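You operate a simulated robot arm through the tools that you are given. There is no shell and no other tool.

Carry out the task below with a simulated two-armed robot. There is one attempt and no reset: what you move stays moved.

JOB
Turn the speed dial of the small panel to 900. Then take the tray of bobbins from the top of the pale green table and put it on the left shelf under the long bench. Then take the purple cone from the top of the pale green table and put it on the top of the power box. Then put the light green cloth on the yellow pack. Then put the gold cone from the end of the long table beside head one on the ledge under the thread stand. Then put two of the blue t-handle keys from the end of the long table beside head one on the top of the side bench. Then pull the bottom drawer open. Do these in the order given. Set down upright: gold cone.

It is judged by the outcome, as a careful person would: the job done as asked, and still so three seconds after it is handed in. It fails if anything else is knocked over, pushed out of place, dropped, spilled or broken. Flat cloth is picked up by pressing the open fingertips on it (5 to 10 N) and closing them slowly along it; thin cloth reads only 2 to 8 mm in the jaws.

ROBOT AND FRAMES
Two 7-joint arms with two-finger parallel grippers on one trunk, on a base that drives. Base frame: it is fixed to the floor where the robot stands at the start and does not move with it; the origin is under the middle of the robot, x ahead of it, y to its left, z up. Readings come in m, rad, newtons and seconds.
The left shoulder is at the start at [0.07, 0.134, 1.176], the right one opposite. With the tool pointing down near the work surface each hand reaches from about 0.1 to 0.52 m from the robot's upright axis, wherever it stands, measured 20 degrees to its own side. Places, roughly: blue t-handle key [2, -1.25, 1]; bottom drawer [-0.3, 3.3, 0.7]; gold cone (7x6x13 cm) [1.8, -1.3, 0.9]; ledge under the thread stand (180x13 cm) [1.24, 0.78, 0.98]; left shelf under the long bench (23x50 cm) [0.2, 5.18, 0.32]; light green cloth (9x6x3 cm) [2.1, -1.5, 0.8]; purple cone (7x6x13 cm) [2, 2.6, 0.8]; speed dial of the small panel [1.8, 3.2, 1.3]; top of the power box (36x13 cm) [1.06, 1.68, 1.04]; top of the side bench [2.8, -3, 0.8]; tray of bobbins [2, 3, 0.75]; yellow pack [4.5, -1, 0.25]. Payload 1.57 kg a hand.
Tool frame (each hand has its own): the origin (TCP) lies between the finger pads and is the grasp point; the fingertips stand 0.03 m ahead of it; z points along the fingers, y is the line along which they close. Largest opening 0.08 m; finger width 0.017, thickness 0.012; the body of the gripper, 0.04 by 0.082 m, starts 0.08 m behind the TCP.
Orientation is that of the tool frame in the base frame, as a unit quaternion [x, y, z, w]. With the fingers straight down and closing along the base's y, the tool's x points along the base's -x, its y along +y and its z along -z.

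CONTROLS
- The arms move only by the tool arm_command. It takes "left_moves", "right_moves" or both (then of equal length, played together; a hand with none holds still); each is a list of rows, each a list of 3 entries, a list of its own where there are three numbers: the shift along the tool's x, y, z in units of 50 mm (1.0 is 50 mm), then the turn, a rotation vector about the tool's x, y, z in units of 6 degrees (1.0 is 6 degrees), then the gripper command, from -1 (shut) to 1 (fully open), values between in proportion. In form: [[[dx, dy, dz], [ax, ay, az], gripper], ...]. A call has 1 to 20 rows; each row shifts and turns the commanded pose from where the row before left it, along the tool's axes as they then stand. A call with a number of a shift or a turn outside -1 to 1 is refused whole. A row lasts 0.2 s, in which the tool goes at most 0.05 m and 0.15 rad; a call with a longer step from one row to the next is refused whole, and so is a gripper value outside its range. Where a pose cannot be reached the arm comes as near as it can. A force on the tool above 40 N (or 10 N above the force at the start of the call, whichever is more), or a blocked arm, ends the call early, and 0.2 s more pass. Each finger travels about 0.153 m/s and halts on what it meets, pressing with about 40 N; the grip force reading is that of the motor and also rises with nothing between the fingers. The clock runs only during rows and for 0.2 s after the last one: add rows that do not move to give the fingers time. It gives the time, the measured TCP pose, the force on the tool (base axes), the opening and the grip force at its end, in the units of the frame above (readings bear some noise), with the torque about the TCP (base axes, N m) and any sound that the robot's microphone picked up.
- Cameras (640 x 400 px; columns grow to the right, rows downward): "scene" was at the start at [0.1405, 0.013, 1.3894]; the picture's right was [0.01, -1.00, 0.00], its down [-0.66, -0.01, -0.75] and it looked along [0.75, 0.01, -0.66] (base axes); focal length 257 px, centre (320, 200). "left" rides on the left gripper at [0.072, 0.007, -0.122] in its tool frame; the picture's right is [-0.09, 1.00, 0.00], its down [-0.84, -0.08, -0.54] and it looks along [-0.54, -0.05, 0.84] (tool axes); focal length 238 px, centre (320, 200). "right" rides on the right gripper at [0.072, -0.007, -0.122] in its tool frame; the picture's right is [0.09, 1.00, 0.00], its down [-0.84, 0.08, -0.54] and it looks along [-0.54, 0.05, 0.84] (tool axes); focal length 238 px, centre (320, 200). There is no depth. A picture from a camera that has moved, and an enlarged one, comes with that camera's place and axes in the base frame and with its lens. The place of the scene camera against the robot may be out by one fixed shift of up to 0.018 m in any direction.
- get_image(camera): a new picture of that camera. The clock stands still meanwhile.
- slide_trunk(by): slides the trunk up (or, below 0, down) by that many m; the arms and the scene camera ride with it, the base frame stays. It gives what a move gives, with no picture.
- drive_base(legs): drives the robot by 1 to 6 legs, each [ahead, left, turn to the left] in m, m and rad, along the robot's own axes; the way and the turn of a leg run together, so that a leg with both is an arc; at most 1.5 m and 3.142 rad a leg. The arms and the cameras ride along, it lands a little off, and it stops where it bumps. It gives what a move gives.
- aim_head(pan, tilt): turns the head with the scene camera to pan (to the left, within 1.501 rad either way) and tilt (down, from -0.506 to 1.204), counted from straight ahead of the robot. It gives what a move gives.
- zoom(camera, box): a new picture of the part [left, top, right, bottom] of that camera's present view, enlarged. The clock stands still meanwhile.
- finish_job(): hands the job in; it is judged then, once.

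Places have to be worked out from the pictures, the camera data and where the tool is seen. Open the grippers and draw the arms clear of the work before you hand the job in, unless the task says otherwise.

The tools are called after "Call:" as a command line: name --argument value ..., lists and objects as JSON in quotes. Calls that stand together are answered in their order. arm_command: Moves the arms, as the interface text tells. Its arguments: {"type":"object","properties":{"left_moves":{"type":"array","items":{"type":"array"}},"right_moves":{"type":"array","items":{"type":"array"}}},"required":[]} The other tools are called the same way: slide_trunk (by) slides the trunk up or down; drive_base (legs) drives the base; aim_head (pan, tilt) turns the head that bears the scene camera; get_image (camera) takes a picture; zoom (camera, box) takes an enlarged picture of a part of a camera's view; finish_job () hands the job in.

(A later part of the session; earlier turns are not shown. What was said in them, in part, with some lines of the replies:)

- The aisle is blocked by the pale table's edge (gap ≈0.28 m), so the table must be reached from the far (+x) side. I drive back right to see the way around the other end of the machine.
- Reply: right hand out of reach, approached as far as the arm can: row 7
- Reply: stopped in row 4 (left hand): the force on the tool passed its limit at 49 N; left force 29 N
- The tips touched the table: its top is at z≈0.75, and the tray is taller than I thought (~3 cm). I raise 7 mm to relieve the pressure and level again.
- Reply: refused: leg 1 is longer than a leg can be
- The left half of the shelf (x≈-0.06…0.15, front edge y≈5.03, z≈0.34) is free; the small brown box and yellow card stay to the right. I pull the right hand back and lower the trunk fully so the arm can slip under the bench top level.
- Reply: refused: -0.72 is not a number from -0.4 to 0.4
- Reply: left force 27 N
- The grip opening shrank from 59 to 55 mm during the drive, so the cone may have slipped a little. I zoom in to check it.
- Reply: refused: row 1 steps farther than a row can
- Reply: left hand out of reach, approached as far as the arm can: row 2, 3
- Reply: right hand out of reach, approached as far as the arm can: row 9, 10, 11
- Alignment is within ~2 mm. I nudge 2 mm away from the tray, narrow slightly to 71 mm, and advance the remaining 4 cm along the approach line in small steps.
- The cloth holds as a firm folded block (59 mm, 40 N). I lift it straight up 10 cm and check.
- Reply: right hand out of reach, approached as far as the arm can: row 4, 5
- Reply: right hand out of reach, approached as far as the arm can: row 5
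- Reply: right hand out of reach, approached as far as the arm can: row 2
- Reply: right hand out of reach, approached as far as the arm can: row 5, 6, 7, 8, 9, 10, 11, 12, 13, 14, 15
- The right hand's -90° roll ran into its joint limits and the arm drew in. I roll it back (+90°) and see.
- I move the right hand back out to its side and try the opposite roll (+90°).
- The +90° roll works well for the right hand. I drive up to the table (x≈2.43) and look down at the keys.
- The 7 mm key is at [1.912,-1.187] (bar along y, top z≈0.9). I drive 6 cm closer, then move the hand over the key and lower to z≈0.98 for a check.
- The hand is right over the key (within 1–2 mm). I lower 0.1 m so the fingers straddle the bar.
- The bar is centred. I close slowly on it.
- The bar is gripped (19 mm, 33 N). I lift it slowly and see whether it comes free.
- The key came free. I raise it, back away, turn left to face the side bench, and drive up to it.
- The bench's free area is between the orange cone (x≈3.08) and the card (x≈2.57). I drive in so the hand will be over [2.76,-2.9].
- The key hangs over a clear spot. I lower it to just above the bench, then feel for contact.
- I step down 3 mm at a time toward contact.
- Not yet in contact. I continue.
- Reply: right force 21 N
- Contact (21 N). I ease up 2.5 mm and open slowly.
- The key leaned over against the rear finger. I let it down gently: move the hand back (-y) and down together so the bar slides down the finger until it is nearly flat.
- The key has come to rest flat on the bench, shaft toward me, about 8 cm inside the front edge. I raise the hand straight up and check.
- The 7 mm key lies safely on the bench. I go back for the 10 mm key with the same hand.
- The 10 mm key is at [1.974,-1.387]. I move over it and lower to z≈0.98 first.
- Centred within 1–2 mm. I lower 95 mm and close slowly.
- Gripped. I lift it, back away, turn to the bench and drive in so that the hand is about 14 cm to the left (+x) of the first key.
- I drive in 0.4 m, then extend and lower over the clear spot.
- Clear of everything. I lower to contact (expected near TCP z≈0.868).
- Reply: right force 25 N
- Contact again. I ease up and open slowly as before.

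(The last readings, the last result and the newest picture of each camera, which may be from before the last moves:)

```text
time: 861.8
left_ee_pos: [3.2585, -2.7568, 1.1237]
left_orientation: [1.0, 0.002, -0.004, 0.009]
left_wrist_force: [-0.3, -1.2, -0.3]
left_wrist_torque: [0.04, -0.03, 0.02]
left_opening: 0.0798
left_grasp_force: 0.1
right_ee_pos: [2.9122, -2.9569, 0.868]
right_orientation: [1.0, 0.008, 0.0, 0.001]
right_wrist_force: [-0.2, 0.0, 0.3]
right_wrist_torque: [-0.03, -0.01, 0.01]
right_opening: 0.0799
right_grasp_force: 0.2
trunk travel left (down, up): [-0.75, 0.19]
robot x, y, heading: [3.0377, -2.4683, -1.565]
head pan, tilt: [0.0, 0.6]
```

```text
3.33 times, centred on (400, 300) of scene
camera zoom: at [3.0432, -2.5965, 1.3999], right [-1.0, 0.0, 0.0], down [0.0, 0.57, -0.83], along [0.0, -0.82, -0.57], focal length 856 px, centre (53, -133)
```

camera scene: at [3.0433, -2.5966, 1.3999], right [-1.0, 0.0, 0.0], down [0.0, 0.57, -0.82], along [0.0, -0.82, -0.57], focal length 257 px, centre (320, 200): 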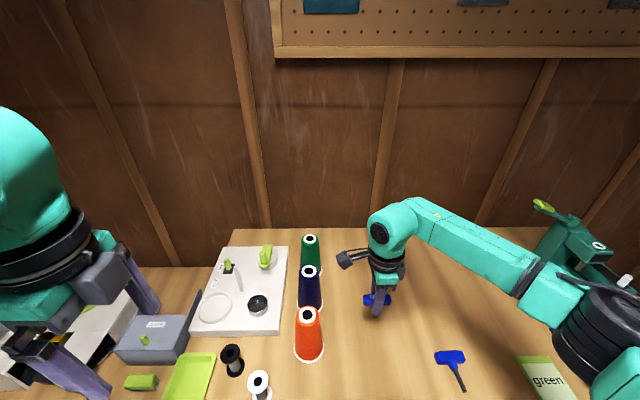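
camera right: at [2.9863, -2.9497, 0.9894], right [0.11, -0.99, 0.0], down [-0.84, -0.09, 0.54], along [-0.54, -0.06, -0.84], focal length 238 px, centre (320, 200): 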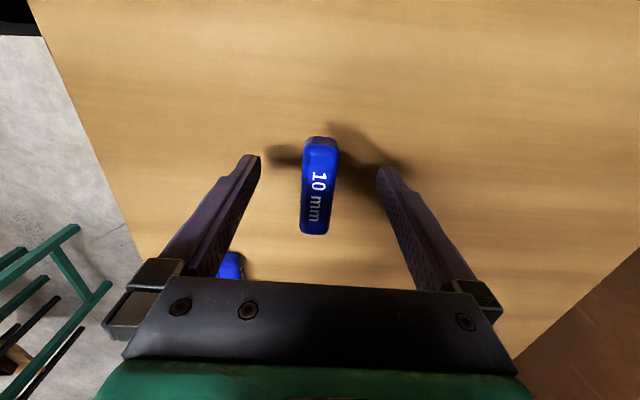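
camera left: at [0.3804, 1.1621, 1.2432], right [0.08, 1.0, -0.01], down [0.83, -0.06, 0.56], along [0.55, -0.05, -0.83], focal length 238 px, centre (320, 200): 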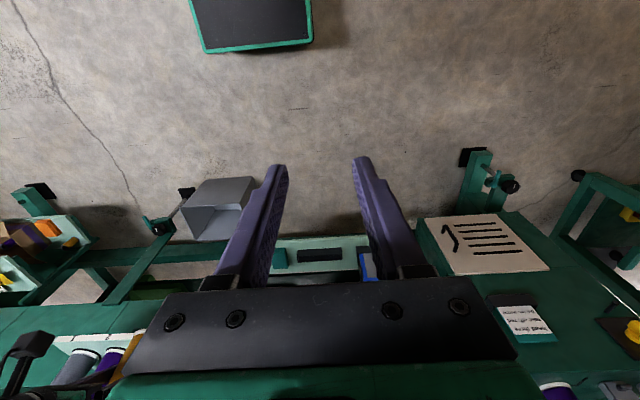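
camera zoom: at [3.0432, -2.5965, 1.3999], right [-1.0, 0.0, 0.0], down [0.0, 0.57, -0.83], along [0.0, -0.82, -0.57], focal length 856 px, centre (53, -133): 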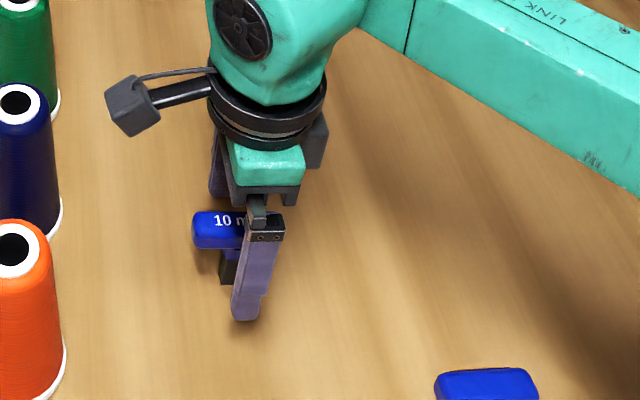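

The 10 mm key stands upright by itself. I raise the open hand straight up, clear of it.

Call:
arm_command --right_moves '[[[0, 0, -0.2], [0, 0, 0], 1], [[0, 0, -0.4], [0, 0, 0], 1], [[0, 0, -0.6], [0, 0, 0], 1], [[0, 0, -0.8], [0, 0, 0], 1], [[0, 0, -0.8], [0, 0, 0], 1], [[0, 0, -0.8], [0, 0, 0], 1], [[0, 0, -0.8], [0, 0, 0], 1], [[0, 0, 0], [0, 0, 0], 1]]'

Call:
drive_base --legs '[[-0.4, 0, 0]]'

Call:
get_image --camera "scene"

Call:
zoom --camera "scene" --box '[320, 170, 480, 270]'

```text
time: 863.6
left_ee_pos: [3.2583, -2.7573, 1.1241]
left_orientation: [1.0, 0.003, -0.003, 0.009]
left_wrist_force: [0.6, -0.6, 0.9]
left_wrist_torque: [0.01, -0.01, 0.01]
left_opening: 0.0799
left_grasp_force: 0.0
right_ee_pos: [2.9119, -2.956, 1.0883]
right_orientation: [1.0, 0.008, 0.0, 0.001]
right_wrist_force: [0.0, -0.2, 0.0]
right_wrist_torque: [-0.03, 0.02, -0.01]
right_opening: 0.08
right_grasp_force: 0.0
trunk travel left (down, up): [-0.75, 0.19]
robot x, y, heading: [3.0358, -2.4673, -1.568]
head pan, tilt: [0.0, 0.6]
```

```text
time: 866.1
left_ee_pos: [3.2583, -2.3603, 1.1228]
left_orientation: [1.0, 0.005, -0.004, 0.009]
left_wrist_force: [0.0, -0.2, 0.5]
left_wrist_torque: [0.0, -0.02, -0.03]
left_opening: 0.0802
left_grasp_force: 0.0
right_ee_pos: [2.9108, -2.5601, 1.0866]
right_orientation: [1.0, 0.01, 0.0, 0.001]
right_wrist_force: [-0.5, -0.7, -0.5]
right_wrist_torque: [0.02, 0.01, 0.04]
right_opening: 0.0798
right_grasp_force: 0.1
trunk travel left (down, up): [-0.75, 0.19]
robot x, y, heading: [3.036, -2.0709, -1.559]
head pan, tilt: [0.0, 0.6]
```

```text
taken
camera scene: at [3.0413, -2.2009, 1.3997], right [-1.0, -0.01, 0.0], down [0.0, 0.57, -0.82], along [0.01, -0.82, -0.57], focal length 257 px, centre (320, 200)
```

scene: 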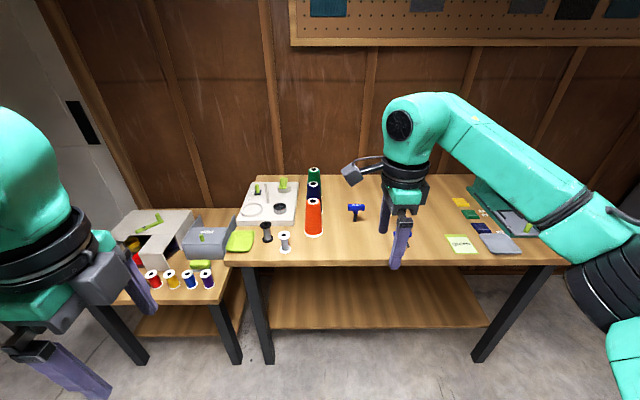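

```text
4.00 times, centred on (400, 220) of scene
camera zoom: at [3.0413, -2.2009, 1.3997], right [-1.0, -0.01, 0.0], down [0.0, 0.57, -0.82], along [0.01, -0.82, -0.57], focal length 1027 px, centre (0, 120)
```

zoom: 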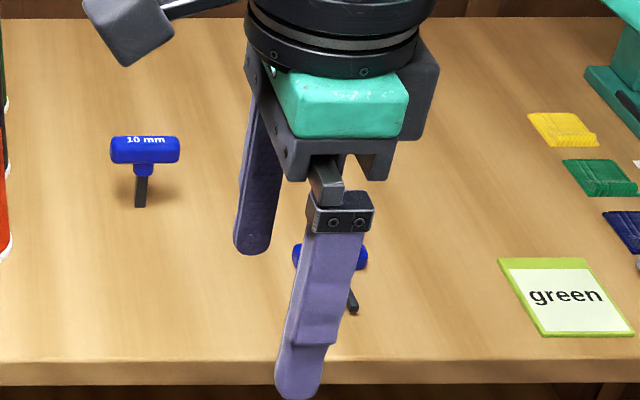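

Both keys are on the side bench. Last: the bottom drawer. I unroll both hands to their normal orientation.

Call:
arm_command --left_moves '[[[0, 0, 0], [0, 0, -1], 1], [[0, 0, 0], [0, 0, -1], 1], [[0, 0, 0], [0, 0, -1], 1], [[0, 0, 0], [0, 0, -1], 1], [[0, 0, 0], [0, 0, -1], 1], [[0, 0, 0], [0, 0, -1], 1], [[0, 0, 0], [0, 0, -1], 1], [[0, 0, 0], [0, 0, -1], 1], [[0, 0, 0], [0, 0, -1], 1], [[0, 0, 0], [0, 0, -1], 1], [[0, 0, 0], [0, 0, -1], 1], [[0, 0, 0], [0, 0, -1], 1], [[0, 0, 0], [0, 0, -1], 1], [[0, 0, 0], [0, 0, -1], 1], [[0, 0, 0], [0, 0, -1], 1], [[0, 0, 0], [0, 0, 0], 1]]' --right_moves '[[[0, 0, 0], [0, 0, -1], 1], [[0, 0, 0], [0, 0, -1], 1], [[0, 0, 0], [0, 0, -1], 1], [[0, 0, 0], [0, 0, -1], 1], [[0, 0, 0], [0, 0, -1], 1], [[0, 0, 0], [0, 0, -1], 1], [[0, 0, 0], [0, 0, -1], 1], [[0, 0, 0], [0, 0, -1], 1], [[0, 0, 0], [0, 0, -1], 1], [[0, 0, 0], [0, 0, -1], 1], [[0, 0, 0], [0, 0, -1], 1], [[0, 0, 0], [0, 0, -1], 1], [[0, 0, 0], [0, 0, -1], 1], [[0, 0, 0], [0, 0, -1], 1], [[0, 0, 0], [0, 0, -1], 1], [[0, 0, 0], [0, 0, 0], 1]]'

```text
time: 869.5
left_ee_pos: [3.2567, -2.3598, 1.123]
left_orientation: [0.703, 0.711, -0.009, 0.005]
left_wrist_force: [-0.2, 0.6, -0.4]
left_wrist_torque: [-0.02, 0.02, 0.03]
left_opening: 0.0804
left_grasp_force: 0.0
right_ee_pos: [2.9122, -2.559, 1.0885]
right_orientation: [0.699, 0.715, -0.001, 0.001]
right_wrist_force: [0.4, 0.0, -0.6]
right_wrist_torque: [0.03, 0.01, 0.02]
right_opening: 0.0801
right_grasp_force: 0.1
trunk travel left (down, up): [-0.75, 0.19]
robot x, y, heading: [3.0335, -2.0726, -1.562]
head pan, tilt: [0.0, 0.6]
```

Now I turn around to face +y and traverse the passage left.

Call:
drive_base --legs '[[0, 0, 3.13], [-0.12, 0, 0], [0, 1.4, 0], [0, 1.4, 0]]'

```text
time: 891.2
left_ee_pos: [0.0206, -1.8643, 1.1232]
left_orientation: [-0.699, 0.715, 0.003, 0.008]
left_wrist_force: [-0.1, 0.7, 0.4]
left_wrist_torque: [0.01, 0.01, -0.01]
left_opening: 0.0803
left_grasp_force: 0.1
right_ee_pos: [0.3723, -1.6749, 1.0873]
right_orientation: [-0.703, 0.711, 0.001, 0.0]
right_wrist_force: [-0.1, 0.7, 0.6]
right_wrist_torque: [-0.02, 0.0, 0.0]
right_opening: 0.0798
right_grasp_force: 0.1
trunk travel left (down, up): [-0.75, 0.19]
robot x, y, heading: [0.2344, -2.1598, 1.547]
head pan, tilt: [0.0, 0.6]
```

I drive ahead along the machine front to y≈2.2.

Call:
drive_base --legs '[[1.45, 0, 0.02], [1.45, 0, 0], [1.45, 0, 0]]'

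Call:
aim_head --pan 0.4 --tilt 0.4

Call:
get_image --camera "scene"

```text
time: 911.9
left_ee_pos: [0.1116, 2.454, 1.1231]
left_orientation: [-0.703, 0.711, 0.004, 0.009]
left_wrist_force: [0.4, -0.5, -0.5]
left_wrist_torque: [0.02, 0.04, -0.02]
left_opening: 0.0801
left_grasp_force: 0.1
right_ee_pos: [0.4606, 2.6484, 1.0874]
right_orientation: [-0.706, 0.708, 0.001, 0.001]
right_wrist_force: [0.6, 1.0, -1.1]
right_wrist_torque: [-0.01, -0.05, 0.0]
right_opening: 0.0801
right_grasp_force: 0.1
trunk travel left (down, up): [-0.75, 0.19]
robot x, y, heading: [0.3279, 2.1634, 1.558]
head pan, tilt: [0.0, 0.6]
```

```text
time: 912.8
left_ee_pos: [0.1106, 2.4553, 1.123]
left_orientation: [-0.703, 0.711, 0.004, 0.009]
left_wrist_force: [0.2, -0.2, 0.2]
left_wrist_torque: [-0.01, -0.04, 0.01]
left_opening: 0.0799
left_grasp_force: 0.1
right_ee_pos: [0.4607, 2.6475, 1.0878]
right_orientation: [-0.707, 0.707, 0.001, 0.001]
right_wrist_force: [0.5, 0.0, -0.3]
right_wrist_torque: [0.03, 0.02, -0.01]
right_opening: 0.0799
right_grasp_force: 0.1
trunk travel left (down, up): [-0.75, 0.19]
robot x, y, heading: [0.3268, 2.1675, 1.557]
head pan, tilt: [0.4, 0.4]
```

```text
taken
camera scene: at [0.2997, 2.3123, 1.4181], right [0.93, 0.38, 0.0], down [0.15, -0.36, -0.92], along [-0.35, 0.85, -0.39], focal length 257 px, centre (320, 200)
```

scene: 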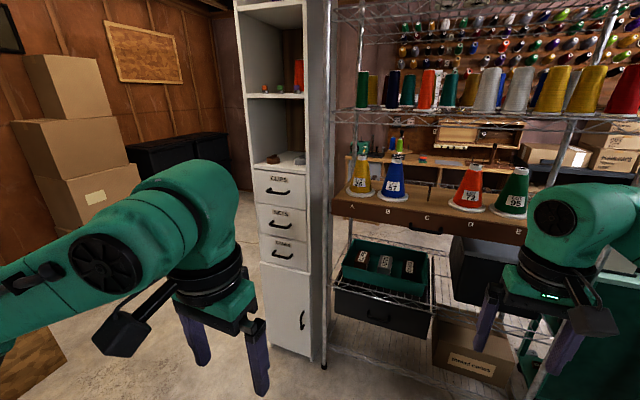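

The cabinet's third (bottom) drawer is at z≈0.7 with a bar handle. I move ahead and left to stand in front of it.

Call:
drive_base --legs '[[0.2, 0, 0.014], [0, 0.74, 0]]'

Call:
slide_trunk --by -0.4

Call:
aim_head --pan 0.0 --tilt 0.3

Call:
get_image --camera "scene"

Call:
zoom --camera "scene" --box '[250, 150, 450, 275]'

```text
time: 918.1
left_ee_pos: [-0.6414, 2.6512, 1.123]
left_orientation: [0.71, -0.704, -0.004, -0.009]
left_wrist_force: [0.0, -0.3, -0.3]
left_wrist_torque: [-0.03, 0.01, -0.01]
left_opening: 0.0801
left_grasp_force: 0.0
right_ee_pos: [-0.2961, 2.8518, 1.087]
right_orientation: [0.713, -0.701, 0.0, 0.0]
right_wrist_force: [-0.5, 0.7, -0.4]
right_wrist_torque: [0.0, 0.0, -0.02]
right_opening: 0.0803
right_grasp_force: 0.0
trunk travel left (down, up): [-0.75, 0.19]
robot x, y, heading: [-0.42, 2.3645, 1.573]
head pan, tilt: [0.4, 0.4]
```

```text
time: 921.9
left_ee_pos: [-0.6413, 2.6534, 0.7223]
left_orientation: [0.71, -0.704, -0.003, -0.009]
left_wrist_force: [0.7, 0.8, -0.5]
left_wrist_torque: [0.02, -0.04, -0.03]
left_opening: 0.0798
left_grasp_force: 0.1
right_ee_pos: [-0.296, 2.8515, 0.687]
right_orientation: [0.713, -0.701, 0.0, 0.0]
right_wrist_force: [0.5, 0.5, 0.1]
right_wrist_torque: [-0.01, 0.06, 0.0]
right_opening: 0.0801
right_grasp_force: 0.1
trunk travel left (down, up): [-0.35, 0.59]
robot x, y, heading: [-0.4222, 2.365, 1.572]
head pan, tilt: [0.4, 0.4]
```

```text
time: 922.8
left_ee_pos: [-0.6419, 2.6523, 0.7228]
left_orientation: [0.71, -0.704, -0.004, -0.008]
left_wrist_force: [-0.5, -0.4, -0.4]
left_wrist_torque: [-0.01, -0.03, 0.02]
left_opening: 0.0799
left_grasp_force: 0.0
right_ee_pos: [-0.2953, 2.8499, 0.6869]
right_orientation: [0.713, -0.701, -0.001, 0.0]
right_wrist_force: [-0.2, -0.3, -0.2]
right_wrist_torque: [0.01, -0.02, 0.03]
right_opening: 0.0801
right_grasp_force: 0.0
trunk travel left (down, up): [-0.35, 0.59]
robot x, y, heading: [-0.4175, 2.3662, 1.578]
head pan, tilt: [0.0, 0.3]
```

```text
taken
camera scene: at [-0.414, 2.5214, 1.0274], right [1.0, 0.01, 0.0], down [0.0, -0.3, -0.96], along [-0.01, 0.96, -0.3], focal length 257 px, centre (320, 200)
```

scene: 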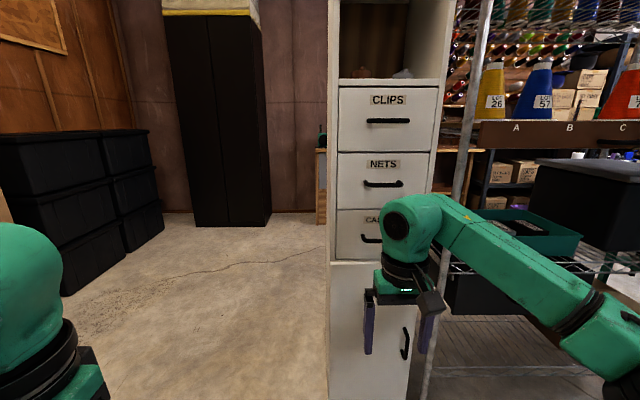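

```text
3.20 times, centred on (350, 212) of scene
camera zoom: at [-0.414, 2.5214, 1.0274], right [1.0, 0.01, 0.0], down [0.0, -0.3, -0.96], along [-0.01, 0.96, -0.3], focal length 822 px, centre (224, 160)
```

zoom: 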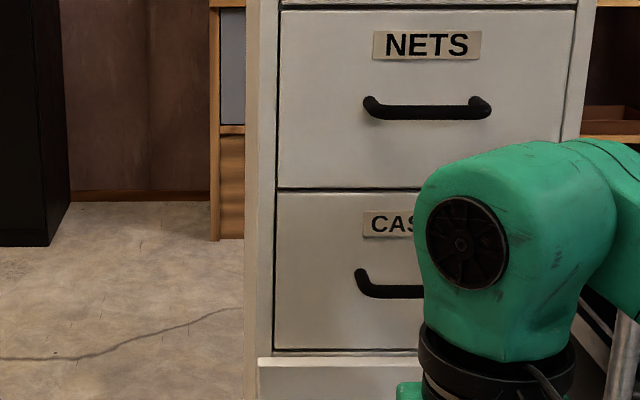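

The bottom drawer's handle bar is centred near x≈-0.255, z≈0.675. I pitch the right hand to point forward (moving 13 cm ahead), still well short of the cabinet.

Call:
arm_command --right_moves '[[[-0.174, 0, 0], [0, -1, 0], 1], [[-0.173, 0, 0.018], [0, -1, 0], 1], [[-0.17, 0, 0.036], [0, -1, 0], 1], [[-0.165, 0, 0.054], [0, -1, 0], 1], [[-0.159, 0, 0.071], [0, -1, 0], 1], [[-0.151, 0, 0.087], [0, -1, 0], 1], [[-0.141, 0, 0.102], [0, -1, 0], 1], [[-0.129, 0, 0.116], [0, -1, 0], 1], [[-0.116, 0, 0.129], [0, -1, 0], 1], [[-0.102, 0, 0.141], [0, -1, 0], 1], [[-0.087, 0, 0.151], [0, -1, 0], 1], [[-0.071, 0, 0.159], [0, -1, 0], 1], [[-0.054, 0, 0.165], [0, -1, 0], 1], [[-0.036, 0, 0.17], [0, -1, 0], 1], [[-0.018, 0, 0.173], [0, -1, 0], 1]]'

Call:
get_image --camera "scene"

Call:
get_image --camera "right"

```text
time: 926.0
left_ee_pos: [-0.641, 2.6516, 0.7228]
left_orientation: [0.71, -0.704, -0.004, -0.008]
left_wrist_force: [-0.1, -0.2, 1.0]
left_wrist_torque: [0.0, 0.03, 0.0]
left_opening: 0.0799
left_grasp_force: 0.1
right_ee_pos: [-0.3034, 2.961, 0.6866]
right_orientation: [0.561, -0.546, -0.447, -0.433]
right_wrist_force: [0.8, -0.3, 0.0]
right_wrist_torque: [-0.03, 0.0, 0.0]
right_opening: 0.08
right_grasp_force: 0.0
right hand out of reach, approached as far as the arm can: row 13, 14, 15
trunk travel left (down, up): [-0.35, 0.59]
robot x, y, heading: [-0.4186, 2.3653, 1.577]
head pan, tilt: [0.0, 0.3]
```

```text
taken
camera scene: at [-0.414, 2.5213, 1.0274], right [1.0, 0.01, 0.0], down [0.0, -0.3, -0.96], along [-0.01, 0.96, -0.3], focal length 257 px, centre (320, 200)
```

scene: 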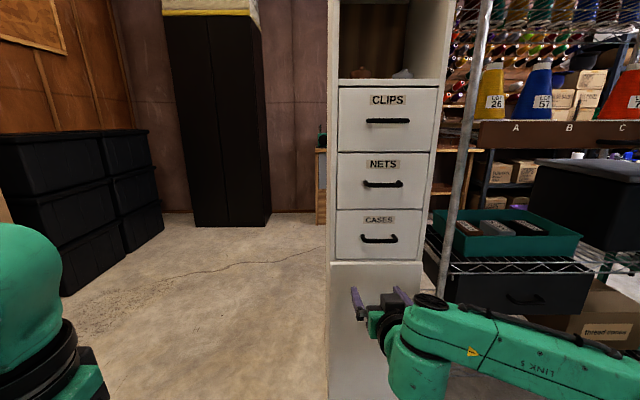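

```text
taken
camera right: at [-0.2915, 2.8262, 0.6439], right [-0.99, -0.05, -0.09], down [-0.07, -0.34, 0.94], along [-0.07, 0.94, 0.34], focal length 238 px, centre (320, 200)
```

right: 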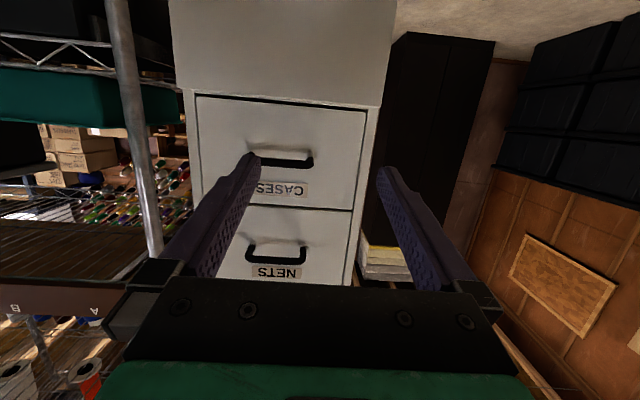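

I zoom both cameras on the bottom drawer's handle ("CASES") to locate it precisely.

Call:
zoom --camera "scene" --box '[330, 200, 430, 270]'

Call:
zoom --camera "right" --box '[180, 90, 400, 230]'

```text
5.71 times, centred on (380, 235) of scene
camera zoom: at [-0.414, 2.5213, 1.0274], right [1.0, 0.01, 0.0], down [0.0, -0.3, -0.96], along [-0.01, 0.96, -0.3], focal length 1468 px, centre (-23, 0)
```

zoom: 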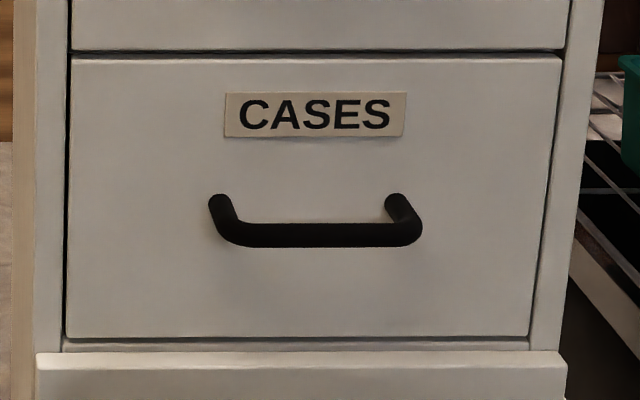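

```text
2.86 times, centred on (290, 160) of right
camera zoom: at [-0.2915, 2.8262, 0.6439], right [-0.99, -0.05, -0.09], down [-0.07, -0.34, 0.94], along [-0.07, 0.94, 0.34], focal length 681 px, centre (406, 314)
```

zoom: 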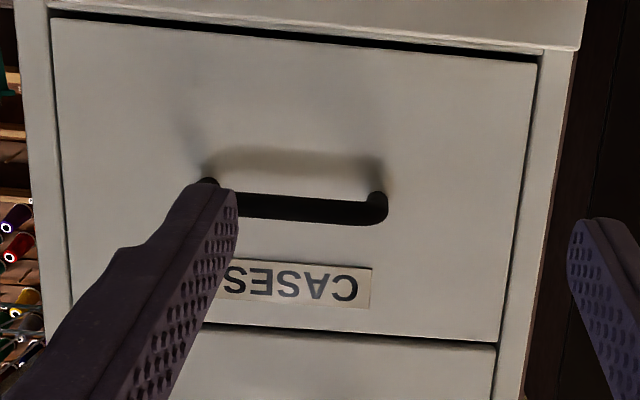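

The bar is at about [-0.26,3.16,0.709], 12 mm thick, ~4 cm proud of the drawer front. I roll the hand 90° so the fingers close vertically.

Call:
arm_command --right_moves '[[[0, 0, 0], [0, 0, 1], 1], [[0, 0, 0], [0, 0, 1], 1], [[0, 0, 0], [0, 0, 1], 1], [[0, 0, 0], [0, 0, 1], 1], [[0, 0, 0], [0, 0, 1], 1], [[0, 0, 0], [0, 0, 1], 1], [[0, 0, 0], [0, 0, 1], 1], [[0, 0, 0], [0, 0, 1], 1], [[0, 0, 0], [0, 0, 1], 1], [[0, 0, 0], [0, 0, 1], 1], [[0, 0, 0], [0, 0, 1], 1], [[0, 0, 0], [0, 0, 1], 1], [[0, 0, 0], [0, 0, 1], 1], [[0, 0, 0], [0, 0, 1], 1], [[0, 0, 0], [0, 0, 1], 1], [[0, 0, 0], [0, 0, 0], 1]]'

Call:
get_image --camera "scene"

Call:
get_image --camera "right"

```text
time: 929.4
left_ee_pos: [-0.6422, 2.6523, 0.7219]
left_orientation: [0.71, -0.704, -0.003, -0.009]
left_wrist_force: [0.1, -0.7, 0.4]
left_wrist_torque: [0.02, 0.0, -0.01]
left_opening: 0.0799
left_grasp_force: 0.0
right_ee_pos: [-0.3037, 2.9626, 0.6878]
right_orientation: [-0.009, 0.782, 0.623, -0.009]
right_wrist_force: [0.2, -0.4, -0.3]
right_wrist_torque: [0.0, 0.0, -0.03]
right_opening: 0.0799
right_grasp_force: 0.0
trunk travel left (down, up): [-0.35, 0.59]
robot x, y, heading: [-0.4159, 2.3646, 1.576]
head pan, tilt: [0.0, 0.3]
```

```text
taken
camera scene: at [-0.4139, 2.5214, 1.0274], right [1.0, 0.01, 0.0], down [0.0, -0.3, -0.96], along [-0.01, 0.96, -0.3], focal length 257 px, centre (320, 200)
```

scene: 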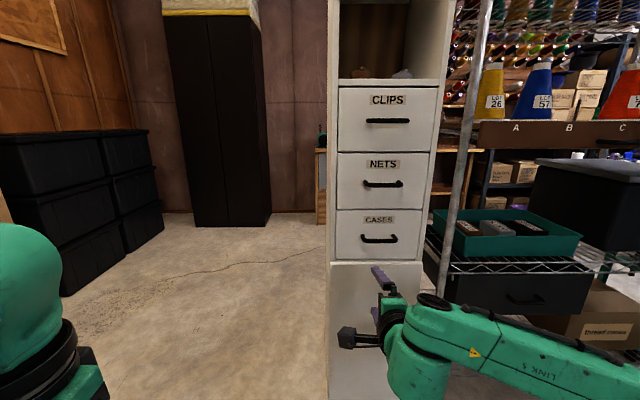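

```text
taken
camera right: at [-0.3705, 2.8393, 0.7083], right [-0.1, 0.22, 0.97], down [0.85, -0.49, 0.2], along [0.52, 0.84, -0.14], focal length 238 px, centre (320, 200)
```

right: 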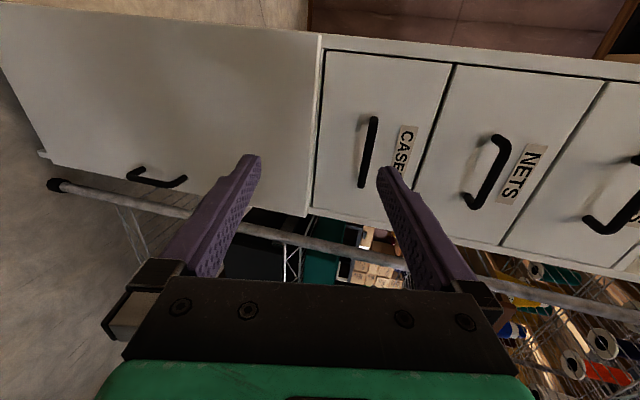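

The roll works, and two wrist views put the bar at [-0.257,3.178,0.714]. I raise the hand 2.6 cm, drive 0.12 m forward and 4.5 cm right, then check alignment.

Call:
arm_command --right_moves '[[[0, 0.26, -0.06], [0, 0, 0], 1], [[0, 0.25, -0.056], [0, 0, 0], 1], [[0, 0, 0], [0, 0, 0], 1]]'

Call:
drive_base --legs '[[0.12, -0.045, 0]]'

Call:
get_image --camera "right"

Call:
get_image --camera "scene"

```text
time: 930.2
left_ee_pos: [-0.6419, 2.6517, 0.7223]
left_orientation: [0.71, -0.704, -0.004, -0.009]
left_wrist_force: [0.0, -0.3, 0.1]
left_wrist_torque: [0.0, -0.01, -0.03]
left_opening: 0.08
left_grasp_force: 0.1
right_ee_pos: [-0.3041, 2.9622, 0.7137]
right_orientation: [-0.01, 0.783, 0.622, -0.009]
right_wrist_force: [-0.2, -0.1, -0.2]
right_wrist_torque: [0.0, 0.0, 0.01]
right_opening: 0.0798
right_grasp_force: 0.0
trunk travel left (down, up): [-0.35, 0.59]
robot x, y, heading: [-0.4211, 2.368, 1.576]
head pan, tilt: [0.0, 0.3]
```

```text
time: 931.4
left_ee_pos: [-0.5978, 2.772, 0.7227]
left_orientation: [0.71, -0.704, -0.003, -0.009]
left_wrist_force: [0.2, -0.9, 0.3]
left_wrist_torque: [-0.04, 0.03, -0.02]
left_opening: 0.08
left_grasp_force: 0.1
right_ee_pos: [-0.2595, 3.0825, 0.7133]
right_orientation: [-0.01, 0.783, 0.621, -0.009]
right_wrist_force: [0.4, 0.2, -0.2]
right_wrist_torque: [0.03, 0.03, -0.01]
right_opening: 0.0801
right_grasp_force: 0.1
trunk travel left (down, up): [-0.35, 0.59]
robot x, y, heading: [-0.3749, 2.4855, 1.578]
head pan, tilt: [0.0, 0.3]
```

```text
taken
camera right: at [-0.3273, 2.9607, 0.7343], right [-0.1, 0.22, 0.97], down [0.85, -0.49, 0.2], along [0.52, 0.84, -0.14], focal length 238 px, centre (320, 200)
```

right: 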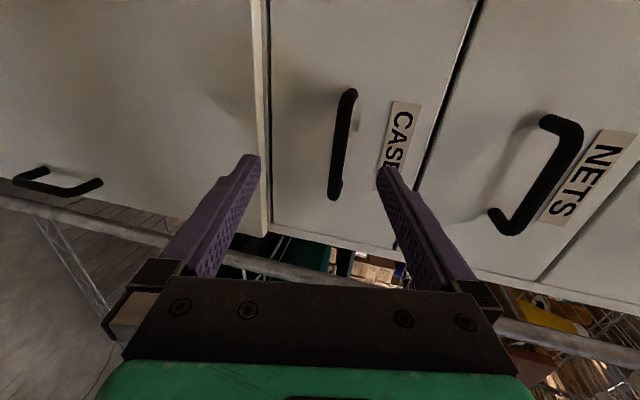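

```text
taken
camera scene: at [-0.3701, 2.6422, 1.0272], right [1.0, 0.01, 0.0], down [0.0, -0.3, -0.95], along [-0.01, 0.95, -0.3], focal length 257 px, centre (320, 200)
```

scene: 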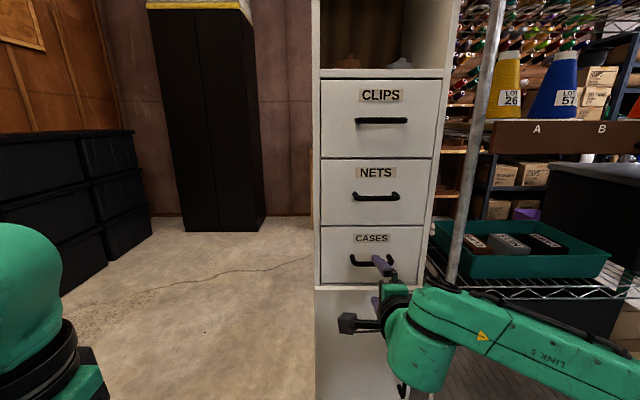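

The bar is between the fingers and at the TCP's height. I drive the last 7.5 cm.

Call:
drive_base --legs '[[0.075, 0, 0]]'

Call:
get_image --camera "right"

Call:
zoom --camera "scene" --box '[300, 200, 460, 320]'

```text
time: 932.6
left_ee_pos: [-0.5976, 2.8434, 0.7232]
left_orientation: [0.709, -0.705, -0.003, -0.008]
left_wrist_force: [-0.4, -0.7, 0.1]
left_wrist_torque: [-0.04, -0.01, 0.02]
left_opening: 0.0798
left_grasp_force: 0.0
right_ee_pos: [-0.2606, 3.152, 0.7141]
right_orientation: [-0.009, 0.783, 0.622, -0.009]
right_wrist_force: [0.5, -0.7, -0.2]
right_wrist_torque: [0.0, 0.01, -0.01]
right_opening: 0.0799
right_grasp_force: 0.0
trunk travel left (down, up): [-0.35, 0.59]
robot x, y, heading: [-0.3741, 2.5576, 1.576]
head pan, tilt: [0.0, 0.3]
stopped in leg 1: the force on the tool passed its limit at 58 N (the readings are from after the stop); the commanded pose is now the measured one
```

```text
taken
camera right: at [-0.3281, 3.0297, 0.7355], right [-0.1, 0.22, 0.97], down [0.85, -0.49, 0.2], along [0.52, 0.84, -0.14], focal length 238 px, centre (320, 200)
```

right: 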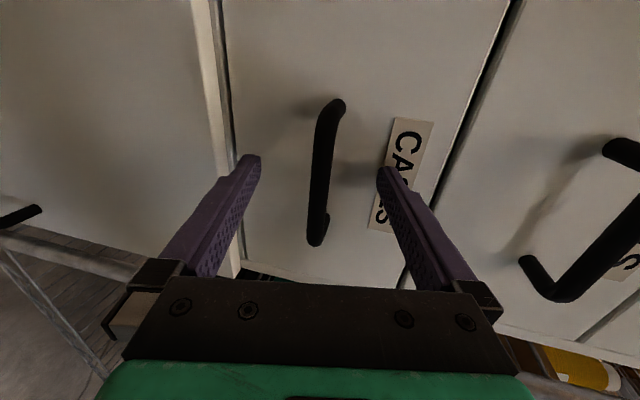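

```text
3.33 times, centred on (380, 260) of scene
camera zoom: at [-0.3707, 2.7122, 1.0274], right [1.0, 0.01, 0.0], down [0.0, -0.3, -0.96], along [-0.01, 0.96, -0.3], focal length 856 px, centre (120, 0)
```

zoom: 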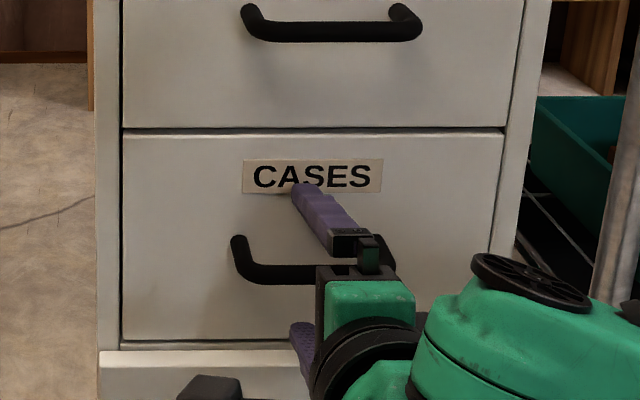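

The upper fingertip touched the drawer front (y≈3.19), so the bar is well inside the fingers. I back off 3 mm and close on the bar.

Call:
arm_command --right_moves '[[[0, 0, -0.06], [0, 0, 0], 1], [[0, 0, 0], [0, 0, 0], 0.5], [[0, 0, 0], [0, 0, 0], 0], [[0, 0, 0], [0, 0, 0], -0.4], [[0, 0, 0], [0, 0, 0], -0.8], [[0, 0, 0], [0, 0, 0], -1], [[0, 0, 0], [0, 0, 0], -1]]'

Call:
get_image --camera "right"

Call:
zoom --camera "scene" --box '[300, 200, 460, 320]'

```text
time: 934.2
left_ee_pos: [-0.5987, 2.8431, 0.7221]
left_orientation: [0.71, -0.705, -0.004, -0.007]
left_wrist_force: [0.1, -0.6, -0.2]
left_wrist_torque: [0.0, 0.0, -0.01]
left_opening: 0.0799
left_grasp_force: 0.1
right_ee_pos: [-0.2622, 3.1488, 0.7157]
right_orientation: [-0.009, 0.783, 0.622, -0.008]
right_wrist_force: [-0.1, 0.3, -0.9]
right_wrist_torque: [-0.05, -0.12, 0.06]
right_opening: 0.0119
right_grasp_force: 29.0
trunk travel left (down, up): [-0.35, 0.59]
robot x, y, heading: [-0.3762, 2.5558, 1.577]
head pan, tilt: [0.0, 0.3]
```

```text
taken
camera right: at [-0.3282, 3.0267, 0.7362], right [-0.1, 0.22, 0.97], down [0.85, -0.49, 0.2], along [0.52, 0.84, -0.14], focal length 238 px, centre (320, 200)
```

right: 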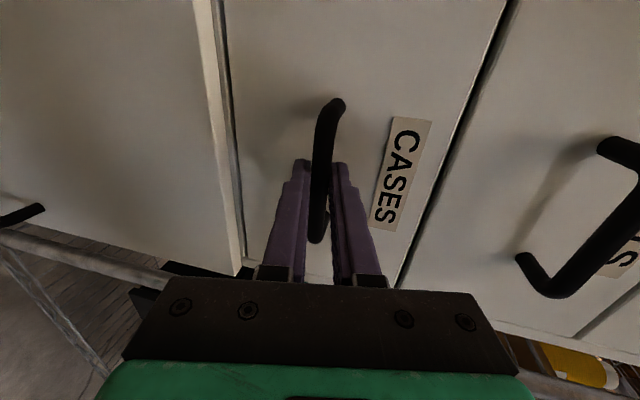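

```text
3.33 times, centred on (380, 260) of scene
camera zoom: at [-0.3707, 2.7122, 1.0274], right [1.0, 0.01, 0.0], down [0.0, -0.3, -0.96], along [-0.01, 0.96, -0.3], focal length 856 px, centre (120, 0)
```

zoom: 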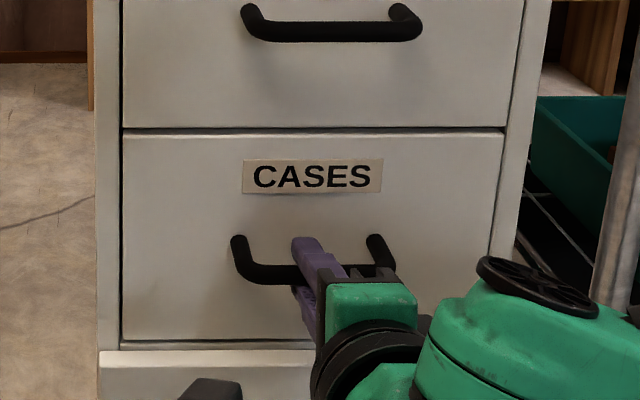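

The bar is gripped (12 mm). I pull by driving straight back 0.1 m.

Call:
drive_base --legs '[[-0.1, 0, 0]]'

Call:
get_image --camera "scene"

```text
time: 935.3
left_ee_pos: [-0.5975, 2.7429, 0.7236]
left_orientation: [0.709, -0.705, -0.004, -0.008]
left_wrist_force: [-0.3, 0.3, -0.9]
left_wrist_torque: [-0.01, 0.03, 0.0]
left_opening: 0.0802
left_grasp_force: 0.1
right_ee_pos: [-0.2608, 3.0491, 0.7151]
right_orientation: [-0.008, 0.782, 0.623, -0.009]
right_wrist_force: [4.1, -0.7, 0.4]
right_wrist_torque: [-0.02, -0.16, 0.09]
right_opening: 0.0117
right_grasp_force: 29.2
trunk travel left (down, up): [-0.35, 0.59]
robot x, y, heading: [-0.3725, 2.4584, 1.576]
head pan, tilt: [0.0, 0.3]
```

```text
taken
camera scene: at [-0.3694, 2.6125, 1.0275], right [1.0, 0.01, 0.0], down [0.0, -0.3, -0.96], along [-0.01, 0.96, -0.3], focal length 257 px, centre (320, 200)
```

scene: 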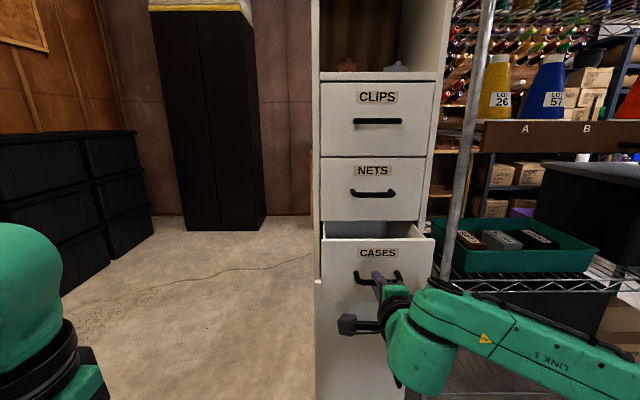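

The drawer slides out easily. I pull another 0.12 m.

Call:
drive_base --legs '[[-0.12, 0, 0]]'

Call:
get_image --camera "scene"

```text
time: 936.5
left_ee_pos: [-0.5968, 2.6241, 0.7242]
left_orientation: [0.709, -0.705, -0.005, -0.008]
left_wrist_force: [-0.6, 0.1, 0.1]
left_wrist_torque: [-0.01, 0.0, 0.0]
left_opening: 0.0801
left_grasp_force: 0.2
right_ee_pos: [-0.2576, 2.9296, 0.7152]
right_orientation: [-0.007, 0.783, 0.623, -0.008]
right_wrist_force: [5.7, -0.2, 0.2]
right_wrist_torque: [0.02, -0.2, -0.04]
right_opening: 0.0118
right_grasp_force: 28.8
trunk travel left (down, up): [-0.35, 0.59]
robot x, y, heading: [-0.3733, 2.3369, 1.579]
head pan, tilt: [0.0, 0.3]
```

```text
taken
camera scene: at [-0.3684, 2.4932, 1.0275], right [1.0, 0.01, 0.0], down [0.0, -0.3, -0.96], along [-0.01, 0.96, -0.3], focal length 257 px, centre (320, 200)
```

scene: 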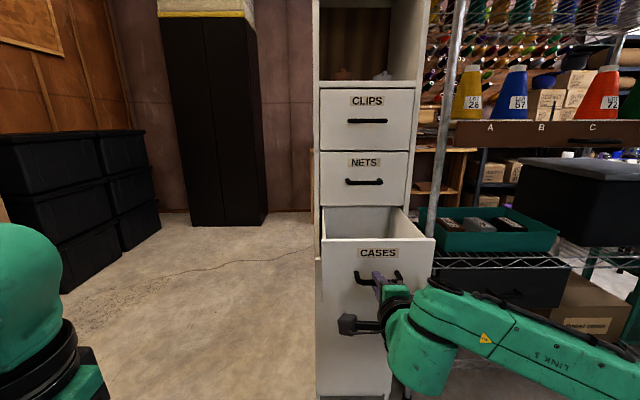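

It is 0.22 m out. I pull a little more (0.06 m) and see whether the end stop is felt.

Call:
drive_base --legs '[[-0.06, 0, 0]]'

Call:
get_image --camera "scene"

```text
time: 937.5
left_ee_pos: [-0.5976, 2.5841, 0.7237]
left_orientation: [0.71, -0.704, -0.005, -0.009]
left_wrist_force: [-0.1, 0.0, 0.2]
left_wrist_torque: [-0.01, -0.01, -0.02]
left_opening: 0.08
left_grasp_force: 0.1
right_ee_pos: [-0.2568, 2.8942, 0.7188]
right_orientation: [-0.006, 0.78, 0.626, -0.005]
right_wrist_force: [0.7, -0.4, -2.9]
right_wrist_torque: [-0.08, -0.08, 0.28]
right_opening: 0.0116
right_grasp_force: 28.9
trunk travel left (down, up): [-0.35, 0.59]
robot x, y, heading: [-0.3711, 2.2965, 1.578]
head pan, tilt: [0.0, 0.3]
stopped in leg 1: the force on the tool passed its limit at 77 N (the readings are from after the stop); the commanded pose is now the measured one
```

```text
taken
camera scene: at [-0.3691, 2.4537, 1.0274], right [1.0, 0.01, 0.0], down [0.0, -0.3, -0.96], along [-0.01, 0.96, -0.3], focal length 257 px, centre (320, 200)
```

scene: 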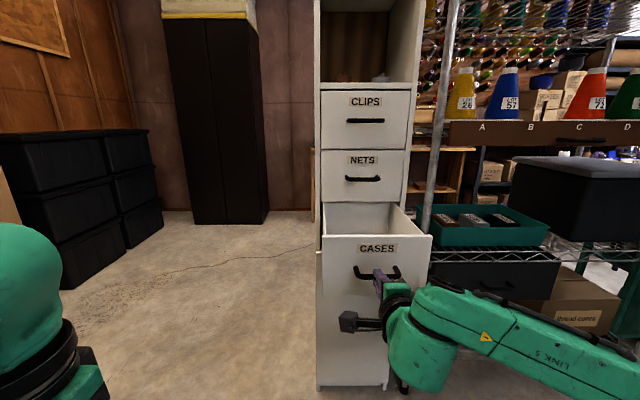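

The drawer reached its end stop at about 0.255 m: fully open. I open the fingers partway and back straight off the handle.

Call:
arm_command --right_moves '[[[0, 0, 0], [0, 0, 0], -0.4], [[0, 0, 0], [0, 0, 0], 0.0], [[0, 0, 0], [0, 0, 0], 0.25], [[0, 0, 0], [0, 0, 0], 0.25]]'

Call:
drive_base --legs '[[-0.25, 0, 0]]'

Call:
get_image --camera "scene"

```text
time: 938.5
left_ee_pos: [-0.5972, 2.5842, 0.7233]
left_orientation: [0.71, -0.704, -0.005, -0.008]
left_wrist_force: [0.7, 0.1, 0.1]
left_wrist_torque: [0.01, 0.01, 0.02]
left_opening: 0.08
left_grasp_force: 0.1
right_ee_pos: [-0.256, 2.8947, 0.7202]
right_orientation: [-0.006, 0.778, 0.628, -0.005]
right_wrist_force: [0.2, -0.8, -0.3]
right_wrist_torque: [-0.01, -0.01, 0.02]
right_opening: 0.0497
right_grasp_force: 0.1
trunk travel left (down, up): [-0.35, 0.59]
robot x, y, heading: [-0.3755, 2.299, 1.577]
head pan, tilt: [0.0, 0.3]
```

```text
time: 940.1
left_ee_pos: [-0.5371, 2.4997, 0.7219]
left_orientation: [-0.665, 0.747, 0.004, 0.009]
left_wrist_force: [-0.3, -0.1, 0.3]
left_wrist_torque: [0.01, 0.0, 0.01]
left_opening: 0.08
left_grasp_force: 0.0
right_ee_pos: [-0.161, 2.7639, 0.7204]
right_orientation: [0.043, 0.778, 0.626, 0.034]
right_wrist_force: [0.0, 0.5, -0.6]
right_wrist_torque: [-0.01, 0.02, 0.02]
right_opening: 0.0497
right_grasp_force: 0.0
trunk travel left (down, up): [-0.35, 0.59]
robot x, y, heading: [-0.3483, 2.1905, 1.458]
head pan, tilt: [0.0, 0.3]
stopped in leg 1: the robot was blocked; the commanded pose is now the measured one
```

```text
taken
camera scene: at [-0.3278, 2.3424, 1.0274], right [0.99, -0.12, 0.0], down [-0.03, -0.29, -0.96], along [0.11, 0.95, -0.3], focal length 257 px, centre (320, 200)
```

scene: 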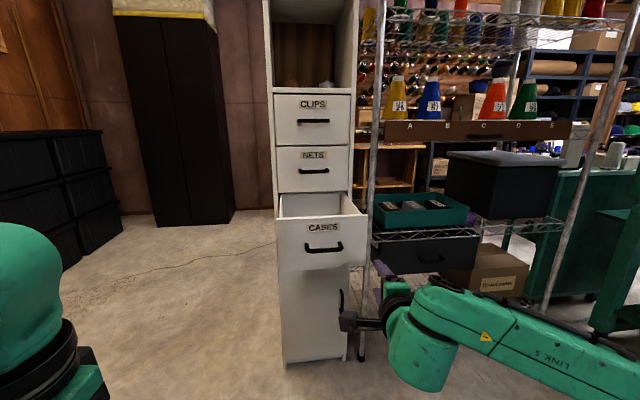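

The robot bumped something behind on the left — likely the white side table. I look to the left-rear at once to see whether anything moved.

Call:
aim_head --pan 1.5 --tilt 0.6

Call:
get_image --camera "scene"

Call:
get_image --camera "left"

```text
time: 941.7
left_ee_pos: [-0.5374, 2.5, 0.7237]
left_orientation: [-0.665, 0.747, 0.004, 0.01]
left_wrist_force: [0.6, 0.0, 0.7]
left_wrist_torque: [0.0, -0.03, 0.03]
left_opening: 0.0802
left_grasp_force: 0.0
right_ee_pos: [-0.1617, 2.7641, 0.7187]
right_orientation: [0.042, 0.778, 0.627, 0.033]
right_wrist_force: [-0.2, 0.3, 0.2]
right_wrist_torque: [0.0, -0.01, 0.0]
right_opening: 0.05
right_grasp_force: 0.0
trunk travel left (down, up): [-0.35, 0.59]
robot x, y, heading: [-0.3511, 2.1894, 1.457]
head pan, tilt: [1.499, 0.6]
```

```text
taken
camera scene: at [-0.4258, 2.2661, 0.9999], right [0.19, 0.98, 0.0], down [0.55, -0.11, -0.83], along [-0.81, 0.15, -0.56], focal length 257 px, centre (320, 200)
```

scene: 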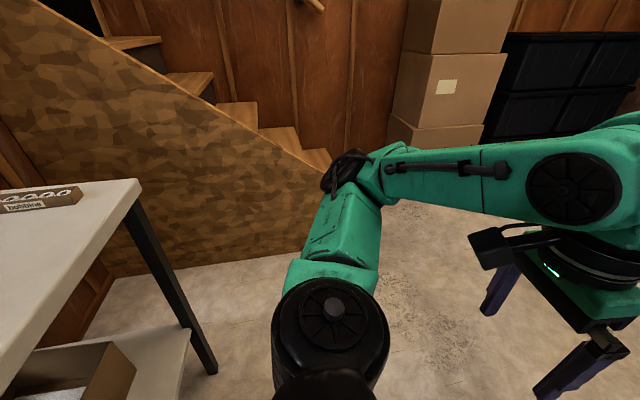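

```text
taken
camera left: at [-0.5531, 2.4265, 0.843], right [-0.98, 0.21, 0.0], down [0.17, 0.81, 0.56], along [0.12, 0.55, -0.83], focal length 238 px, centre (320, 200)
```

left: 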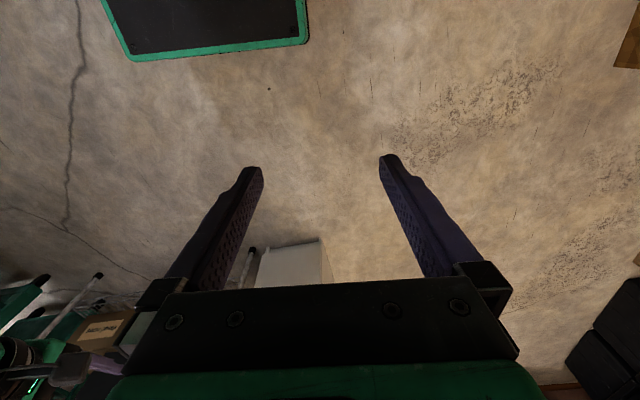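

The items on the side table are upright; my base corner just touched its leg. I move forward 4 cm away from it, then sideways right into open floor, and re-check the table from there.

Call:
drive_base --legs '[[0.04, 0, 0], [0, -0.45, 0]]'

Call:
aim_head --pan 1.5 --tilt 0.6

Call:
get_image --camera "scene"

```text
time: 944.9
left_ee_pos: [-0.0898, 2.486, 0.7227]
left_orientation: [-0.666, 0.746, 0.004, 0.008]
left_wrist_force: [0.9, 0.3, 1.4]
left_wrist_torque: [-0.01, 0.01, 0.02]
left_opening: 0.08
left_grasp_force: 0.0
right_ee_pos: [0.2864, 2.7533, 0.7188]
right_orientation: [0.041, 0.778, 0.627, 0.032]
right_wrist_force: [-0.4, 0.3, -0.5]
right_wrist_torque: [-0.01, 0.0, 0.02]
right_opening: 0.05
right_grasp_force: 0.0
trunk travel left (down, up): [-0.35, 0.59]
robot x, y, heading: [0.1001, 2.1751, 1.451]
head pan, tilt: [1.499, 0.6]
```

```text
time: 945.5
left_ee_pos: [-0.0897, 2.4863, 0.7238]
left_orientation: [-0.666, 0.746, 0.004, 0.009]
left_wrist_force: [-0.1, 0.1, -0.6]
left_wrist_torque: [0.02, -0.02, -0.02]
left_opening: 0.0801
left_grasp_force: 0.0
right_ee_pos: [0.2862, 2.7525, 0.7196]
right_orientation: [0.041, 0.777, 0.627, 0.032]
right_wrist_force: [0.1, -0.2, -0.2]
right_wrist_torque: [0.02, 0.0, 0.01]
right_opening: 0.0501
right_grasp_force: 0.1
trunk travel left (down, up): [-0.35, 0.59]
robot x, y, heading: [0.098, 2.1733, 1.458]
head pan, tilt: [1.499, 0.6]
```

```text
taken
camera scene: at [0.0231, 2.2539, 0.9999], right [0.18, 0.98, 0.0], down [0.56, -0.1, -0.83], along [-0.81, 0.15, -0.56], focal length 257 px, centre (320, 200)
```

scene: 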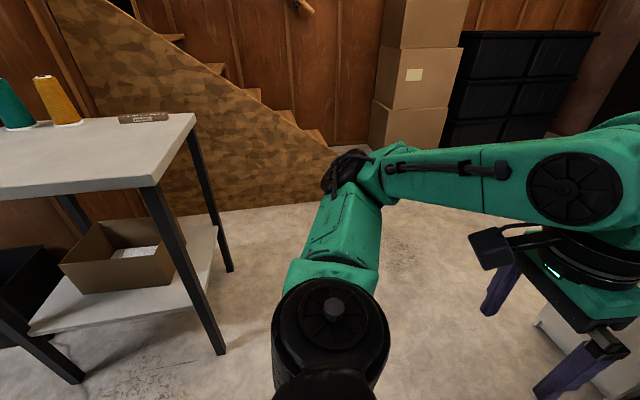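

The side table and everything on it stand as before (leg positions match the early pictures within ~1–2 cm). I open the right gripper fully and check the drawer one last time.

Call:
arm_command --right_moves '[[[0, 0, 0], [0, 0, 0], 1], [[0, 0, -0.5], [0, 0, 0], 1], [[0, 0, -0.5], [0, 0, 0], 1], [[0, 0, 0], [0, 0, 0], 1]]'

Call:
aim_head --pan 0.3 --tilt 0.35

Call:
get_image --camera "scene"

Call:
aim_head --pan -1.2 --tilt 0.0

Call:
get_image --camera "scene"

```text
time: 946.5
left_ee_pos: [-0.0893, 2.4867, 0.7231]
left_orientation: [-0.667, 0.745, 0.004, 0.009]
left_wrist_force: [-0.3, 0.0, -1.1]
left_wrist_torque: [0.01, -0.01, -0.02]
left_opening: 0.0802
left_grasp_force: 0.1
right_ee_pos: [0.2812, 2.704, 0.7306]
right_orientation: [0.04, 0.777, 0.627, 0.031]
right_wrist_force: [-0.2, -0.4, 0.6]
right_wrist_torque: [0.01, 0.0, 0.02]
right_opening: 0.0801
right_grasp_force: 0.1
trunk travel left (down, up): [-0.35, 0.59]
robot x, y, heading: [0.1002, 2.1767, 1.46]
head pan, tilt: [1.499, 0.6]
```

```text
time: 947.9
left_ee_pos: [-0.0887, 2.4872, 0.7222]
left_orientation: [-0.667, 0.745, 0.004, 0.009]
left_wrist_force: [0.3, 0.0, 0.7]
left_wrist_torque: [-0.01, -0.01, 0.01]
left_opening: 0.0799
left_grasp_force: 0.0
right_ee_pos: [0.2812, 2.7051, 0.7287]
right_orientation: [0.041, 0.778, 0.626, 0.031]
right_wrist_force: [-0.1, -0.7, 0.4]
right_wrist_torque: [0.01, 0.02, -0.02]
right_opening: 0.0799
right_grasp_force: 0.0
trunk travel left (down, up): [-0.35, 0.59]
robot x, y, heading: [0.0999, 2.1717, 1.461]
head pan, tilt: [0.3, 0.351]
```

```text
taken
camera scene: at [0.0926, 2.3293, 1.0227], right [0.98, 0.19, 0.0], down [0.06, -0.34, -0.94], along [-0.18, 0.92, -0.34], focal length 257 px, centre (320, 200)
```

scene: 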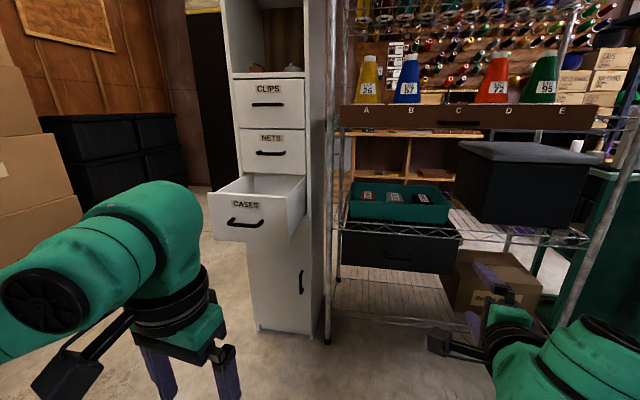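

```text
time: 949.5
left_ee_pos: [-0.0893, 2.4875, 0.7235]
left_orientation: [-0.667, 0.745, 0.005, 0.009]
left_wrist_force: [-0.7, 0.5, 0.0]
left_wrist_torque: [0.03, -0.04, 0.01]
left_opening: 0.0802
left_grasp_force: 0.0
right_ee_pos: [0.2805, 2.7057, 0.7293]
right_orientation: [0.04, 0.777, 0.627, 0.032]
right_wrist_force: [0.6, -0.1, -0.3]
right_wrist_torque: [0.0, -0.04, 0.01]
right_opening: 0.08
right_grasp_force: 0.0
trunk travel left (down, up): [-0.35, 0.59]
robot x, y, heading: [0.0974, 2.1775, 1.459]
head pan, tilt: [-1.201, 0.0]
```

```text
taken
camera scene: at [0.1971, 2.2609, 1.0551], right [0.26, -0.97, 0.0], down [0.0, 0.0, -1.0], along [0.97, 0.26, 0.0], focal length 257 px, centre (320, 200)
```

scene: 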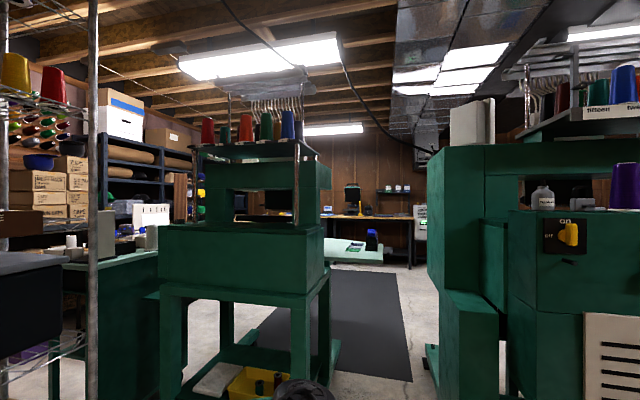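

The drawer is fully open, the purple cone still stands on the power box, and both grippers are open and clear. I hand the job in.

Call:
finish_job

```text
The job is handed in.
```

All seven steps are done in the order you gave, and the job is handed in.

| Step | How it was left |
|---|---|
| Speed dial | Pointer reads 900 after turning and releasing. |
| Tray of bobbins | On the left shelf under the long bench, all four bobbins still in it. |
| Purple cone | Upright on the power box, in front of the padlock and bottle without touching them. |
| Light green cloth | Lying flat on the yellow pack. |
| Gold cone | Upright on the dark green ledge under the thread stand, between knobs A and B. |
| Blue T-handle keys | Both on the side bench top: the 10 mm standing upright, the 7 mm lying flat. |
| Bottom drawer | Pulled out about 25 cm, to its end stop. |

Three contacts happened along the way that you may want to know about:

- **Side table:** while backing away from the drawer, my base bumped a leg of the white side table. Its leg positions match the earlier pictures to within about 1–2 cm. The cones and bobbin tray on it were still standing.
- **Drawer front:** one fingertip briefly touched the closed drawer front before I gripped the handle.
- **7 mm key:** it tipped as I released it and settled flat, about 8 cm inside the bench's front edge.

At hand-in both grippers were open and the arms were clear of the work.
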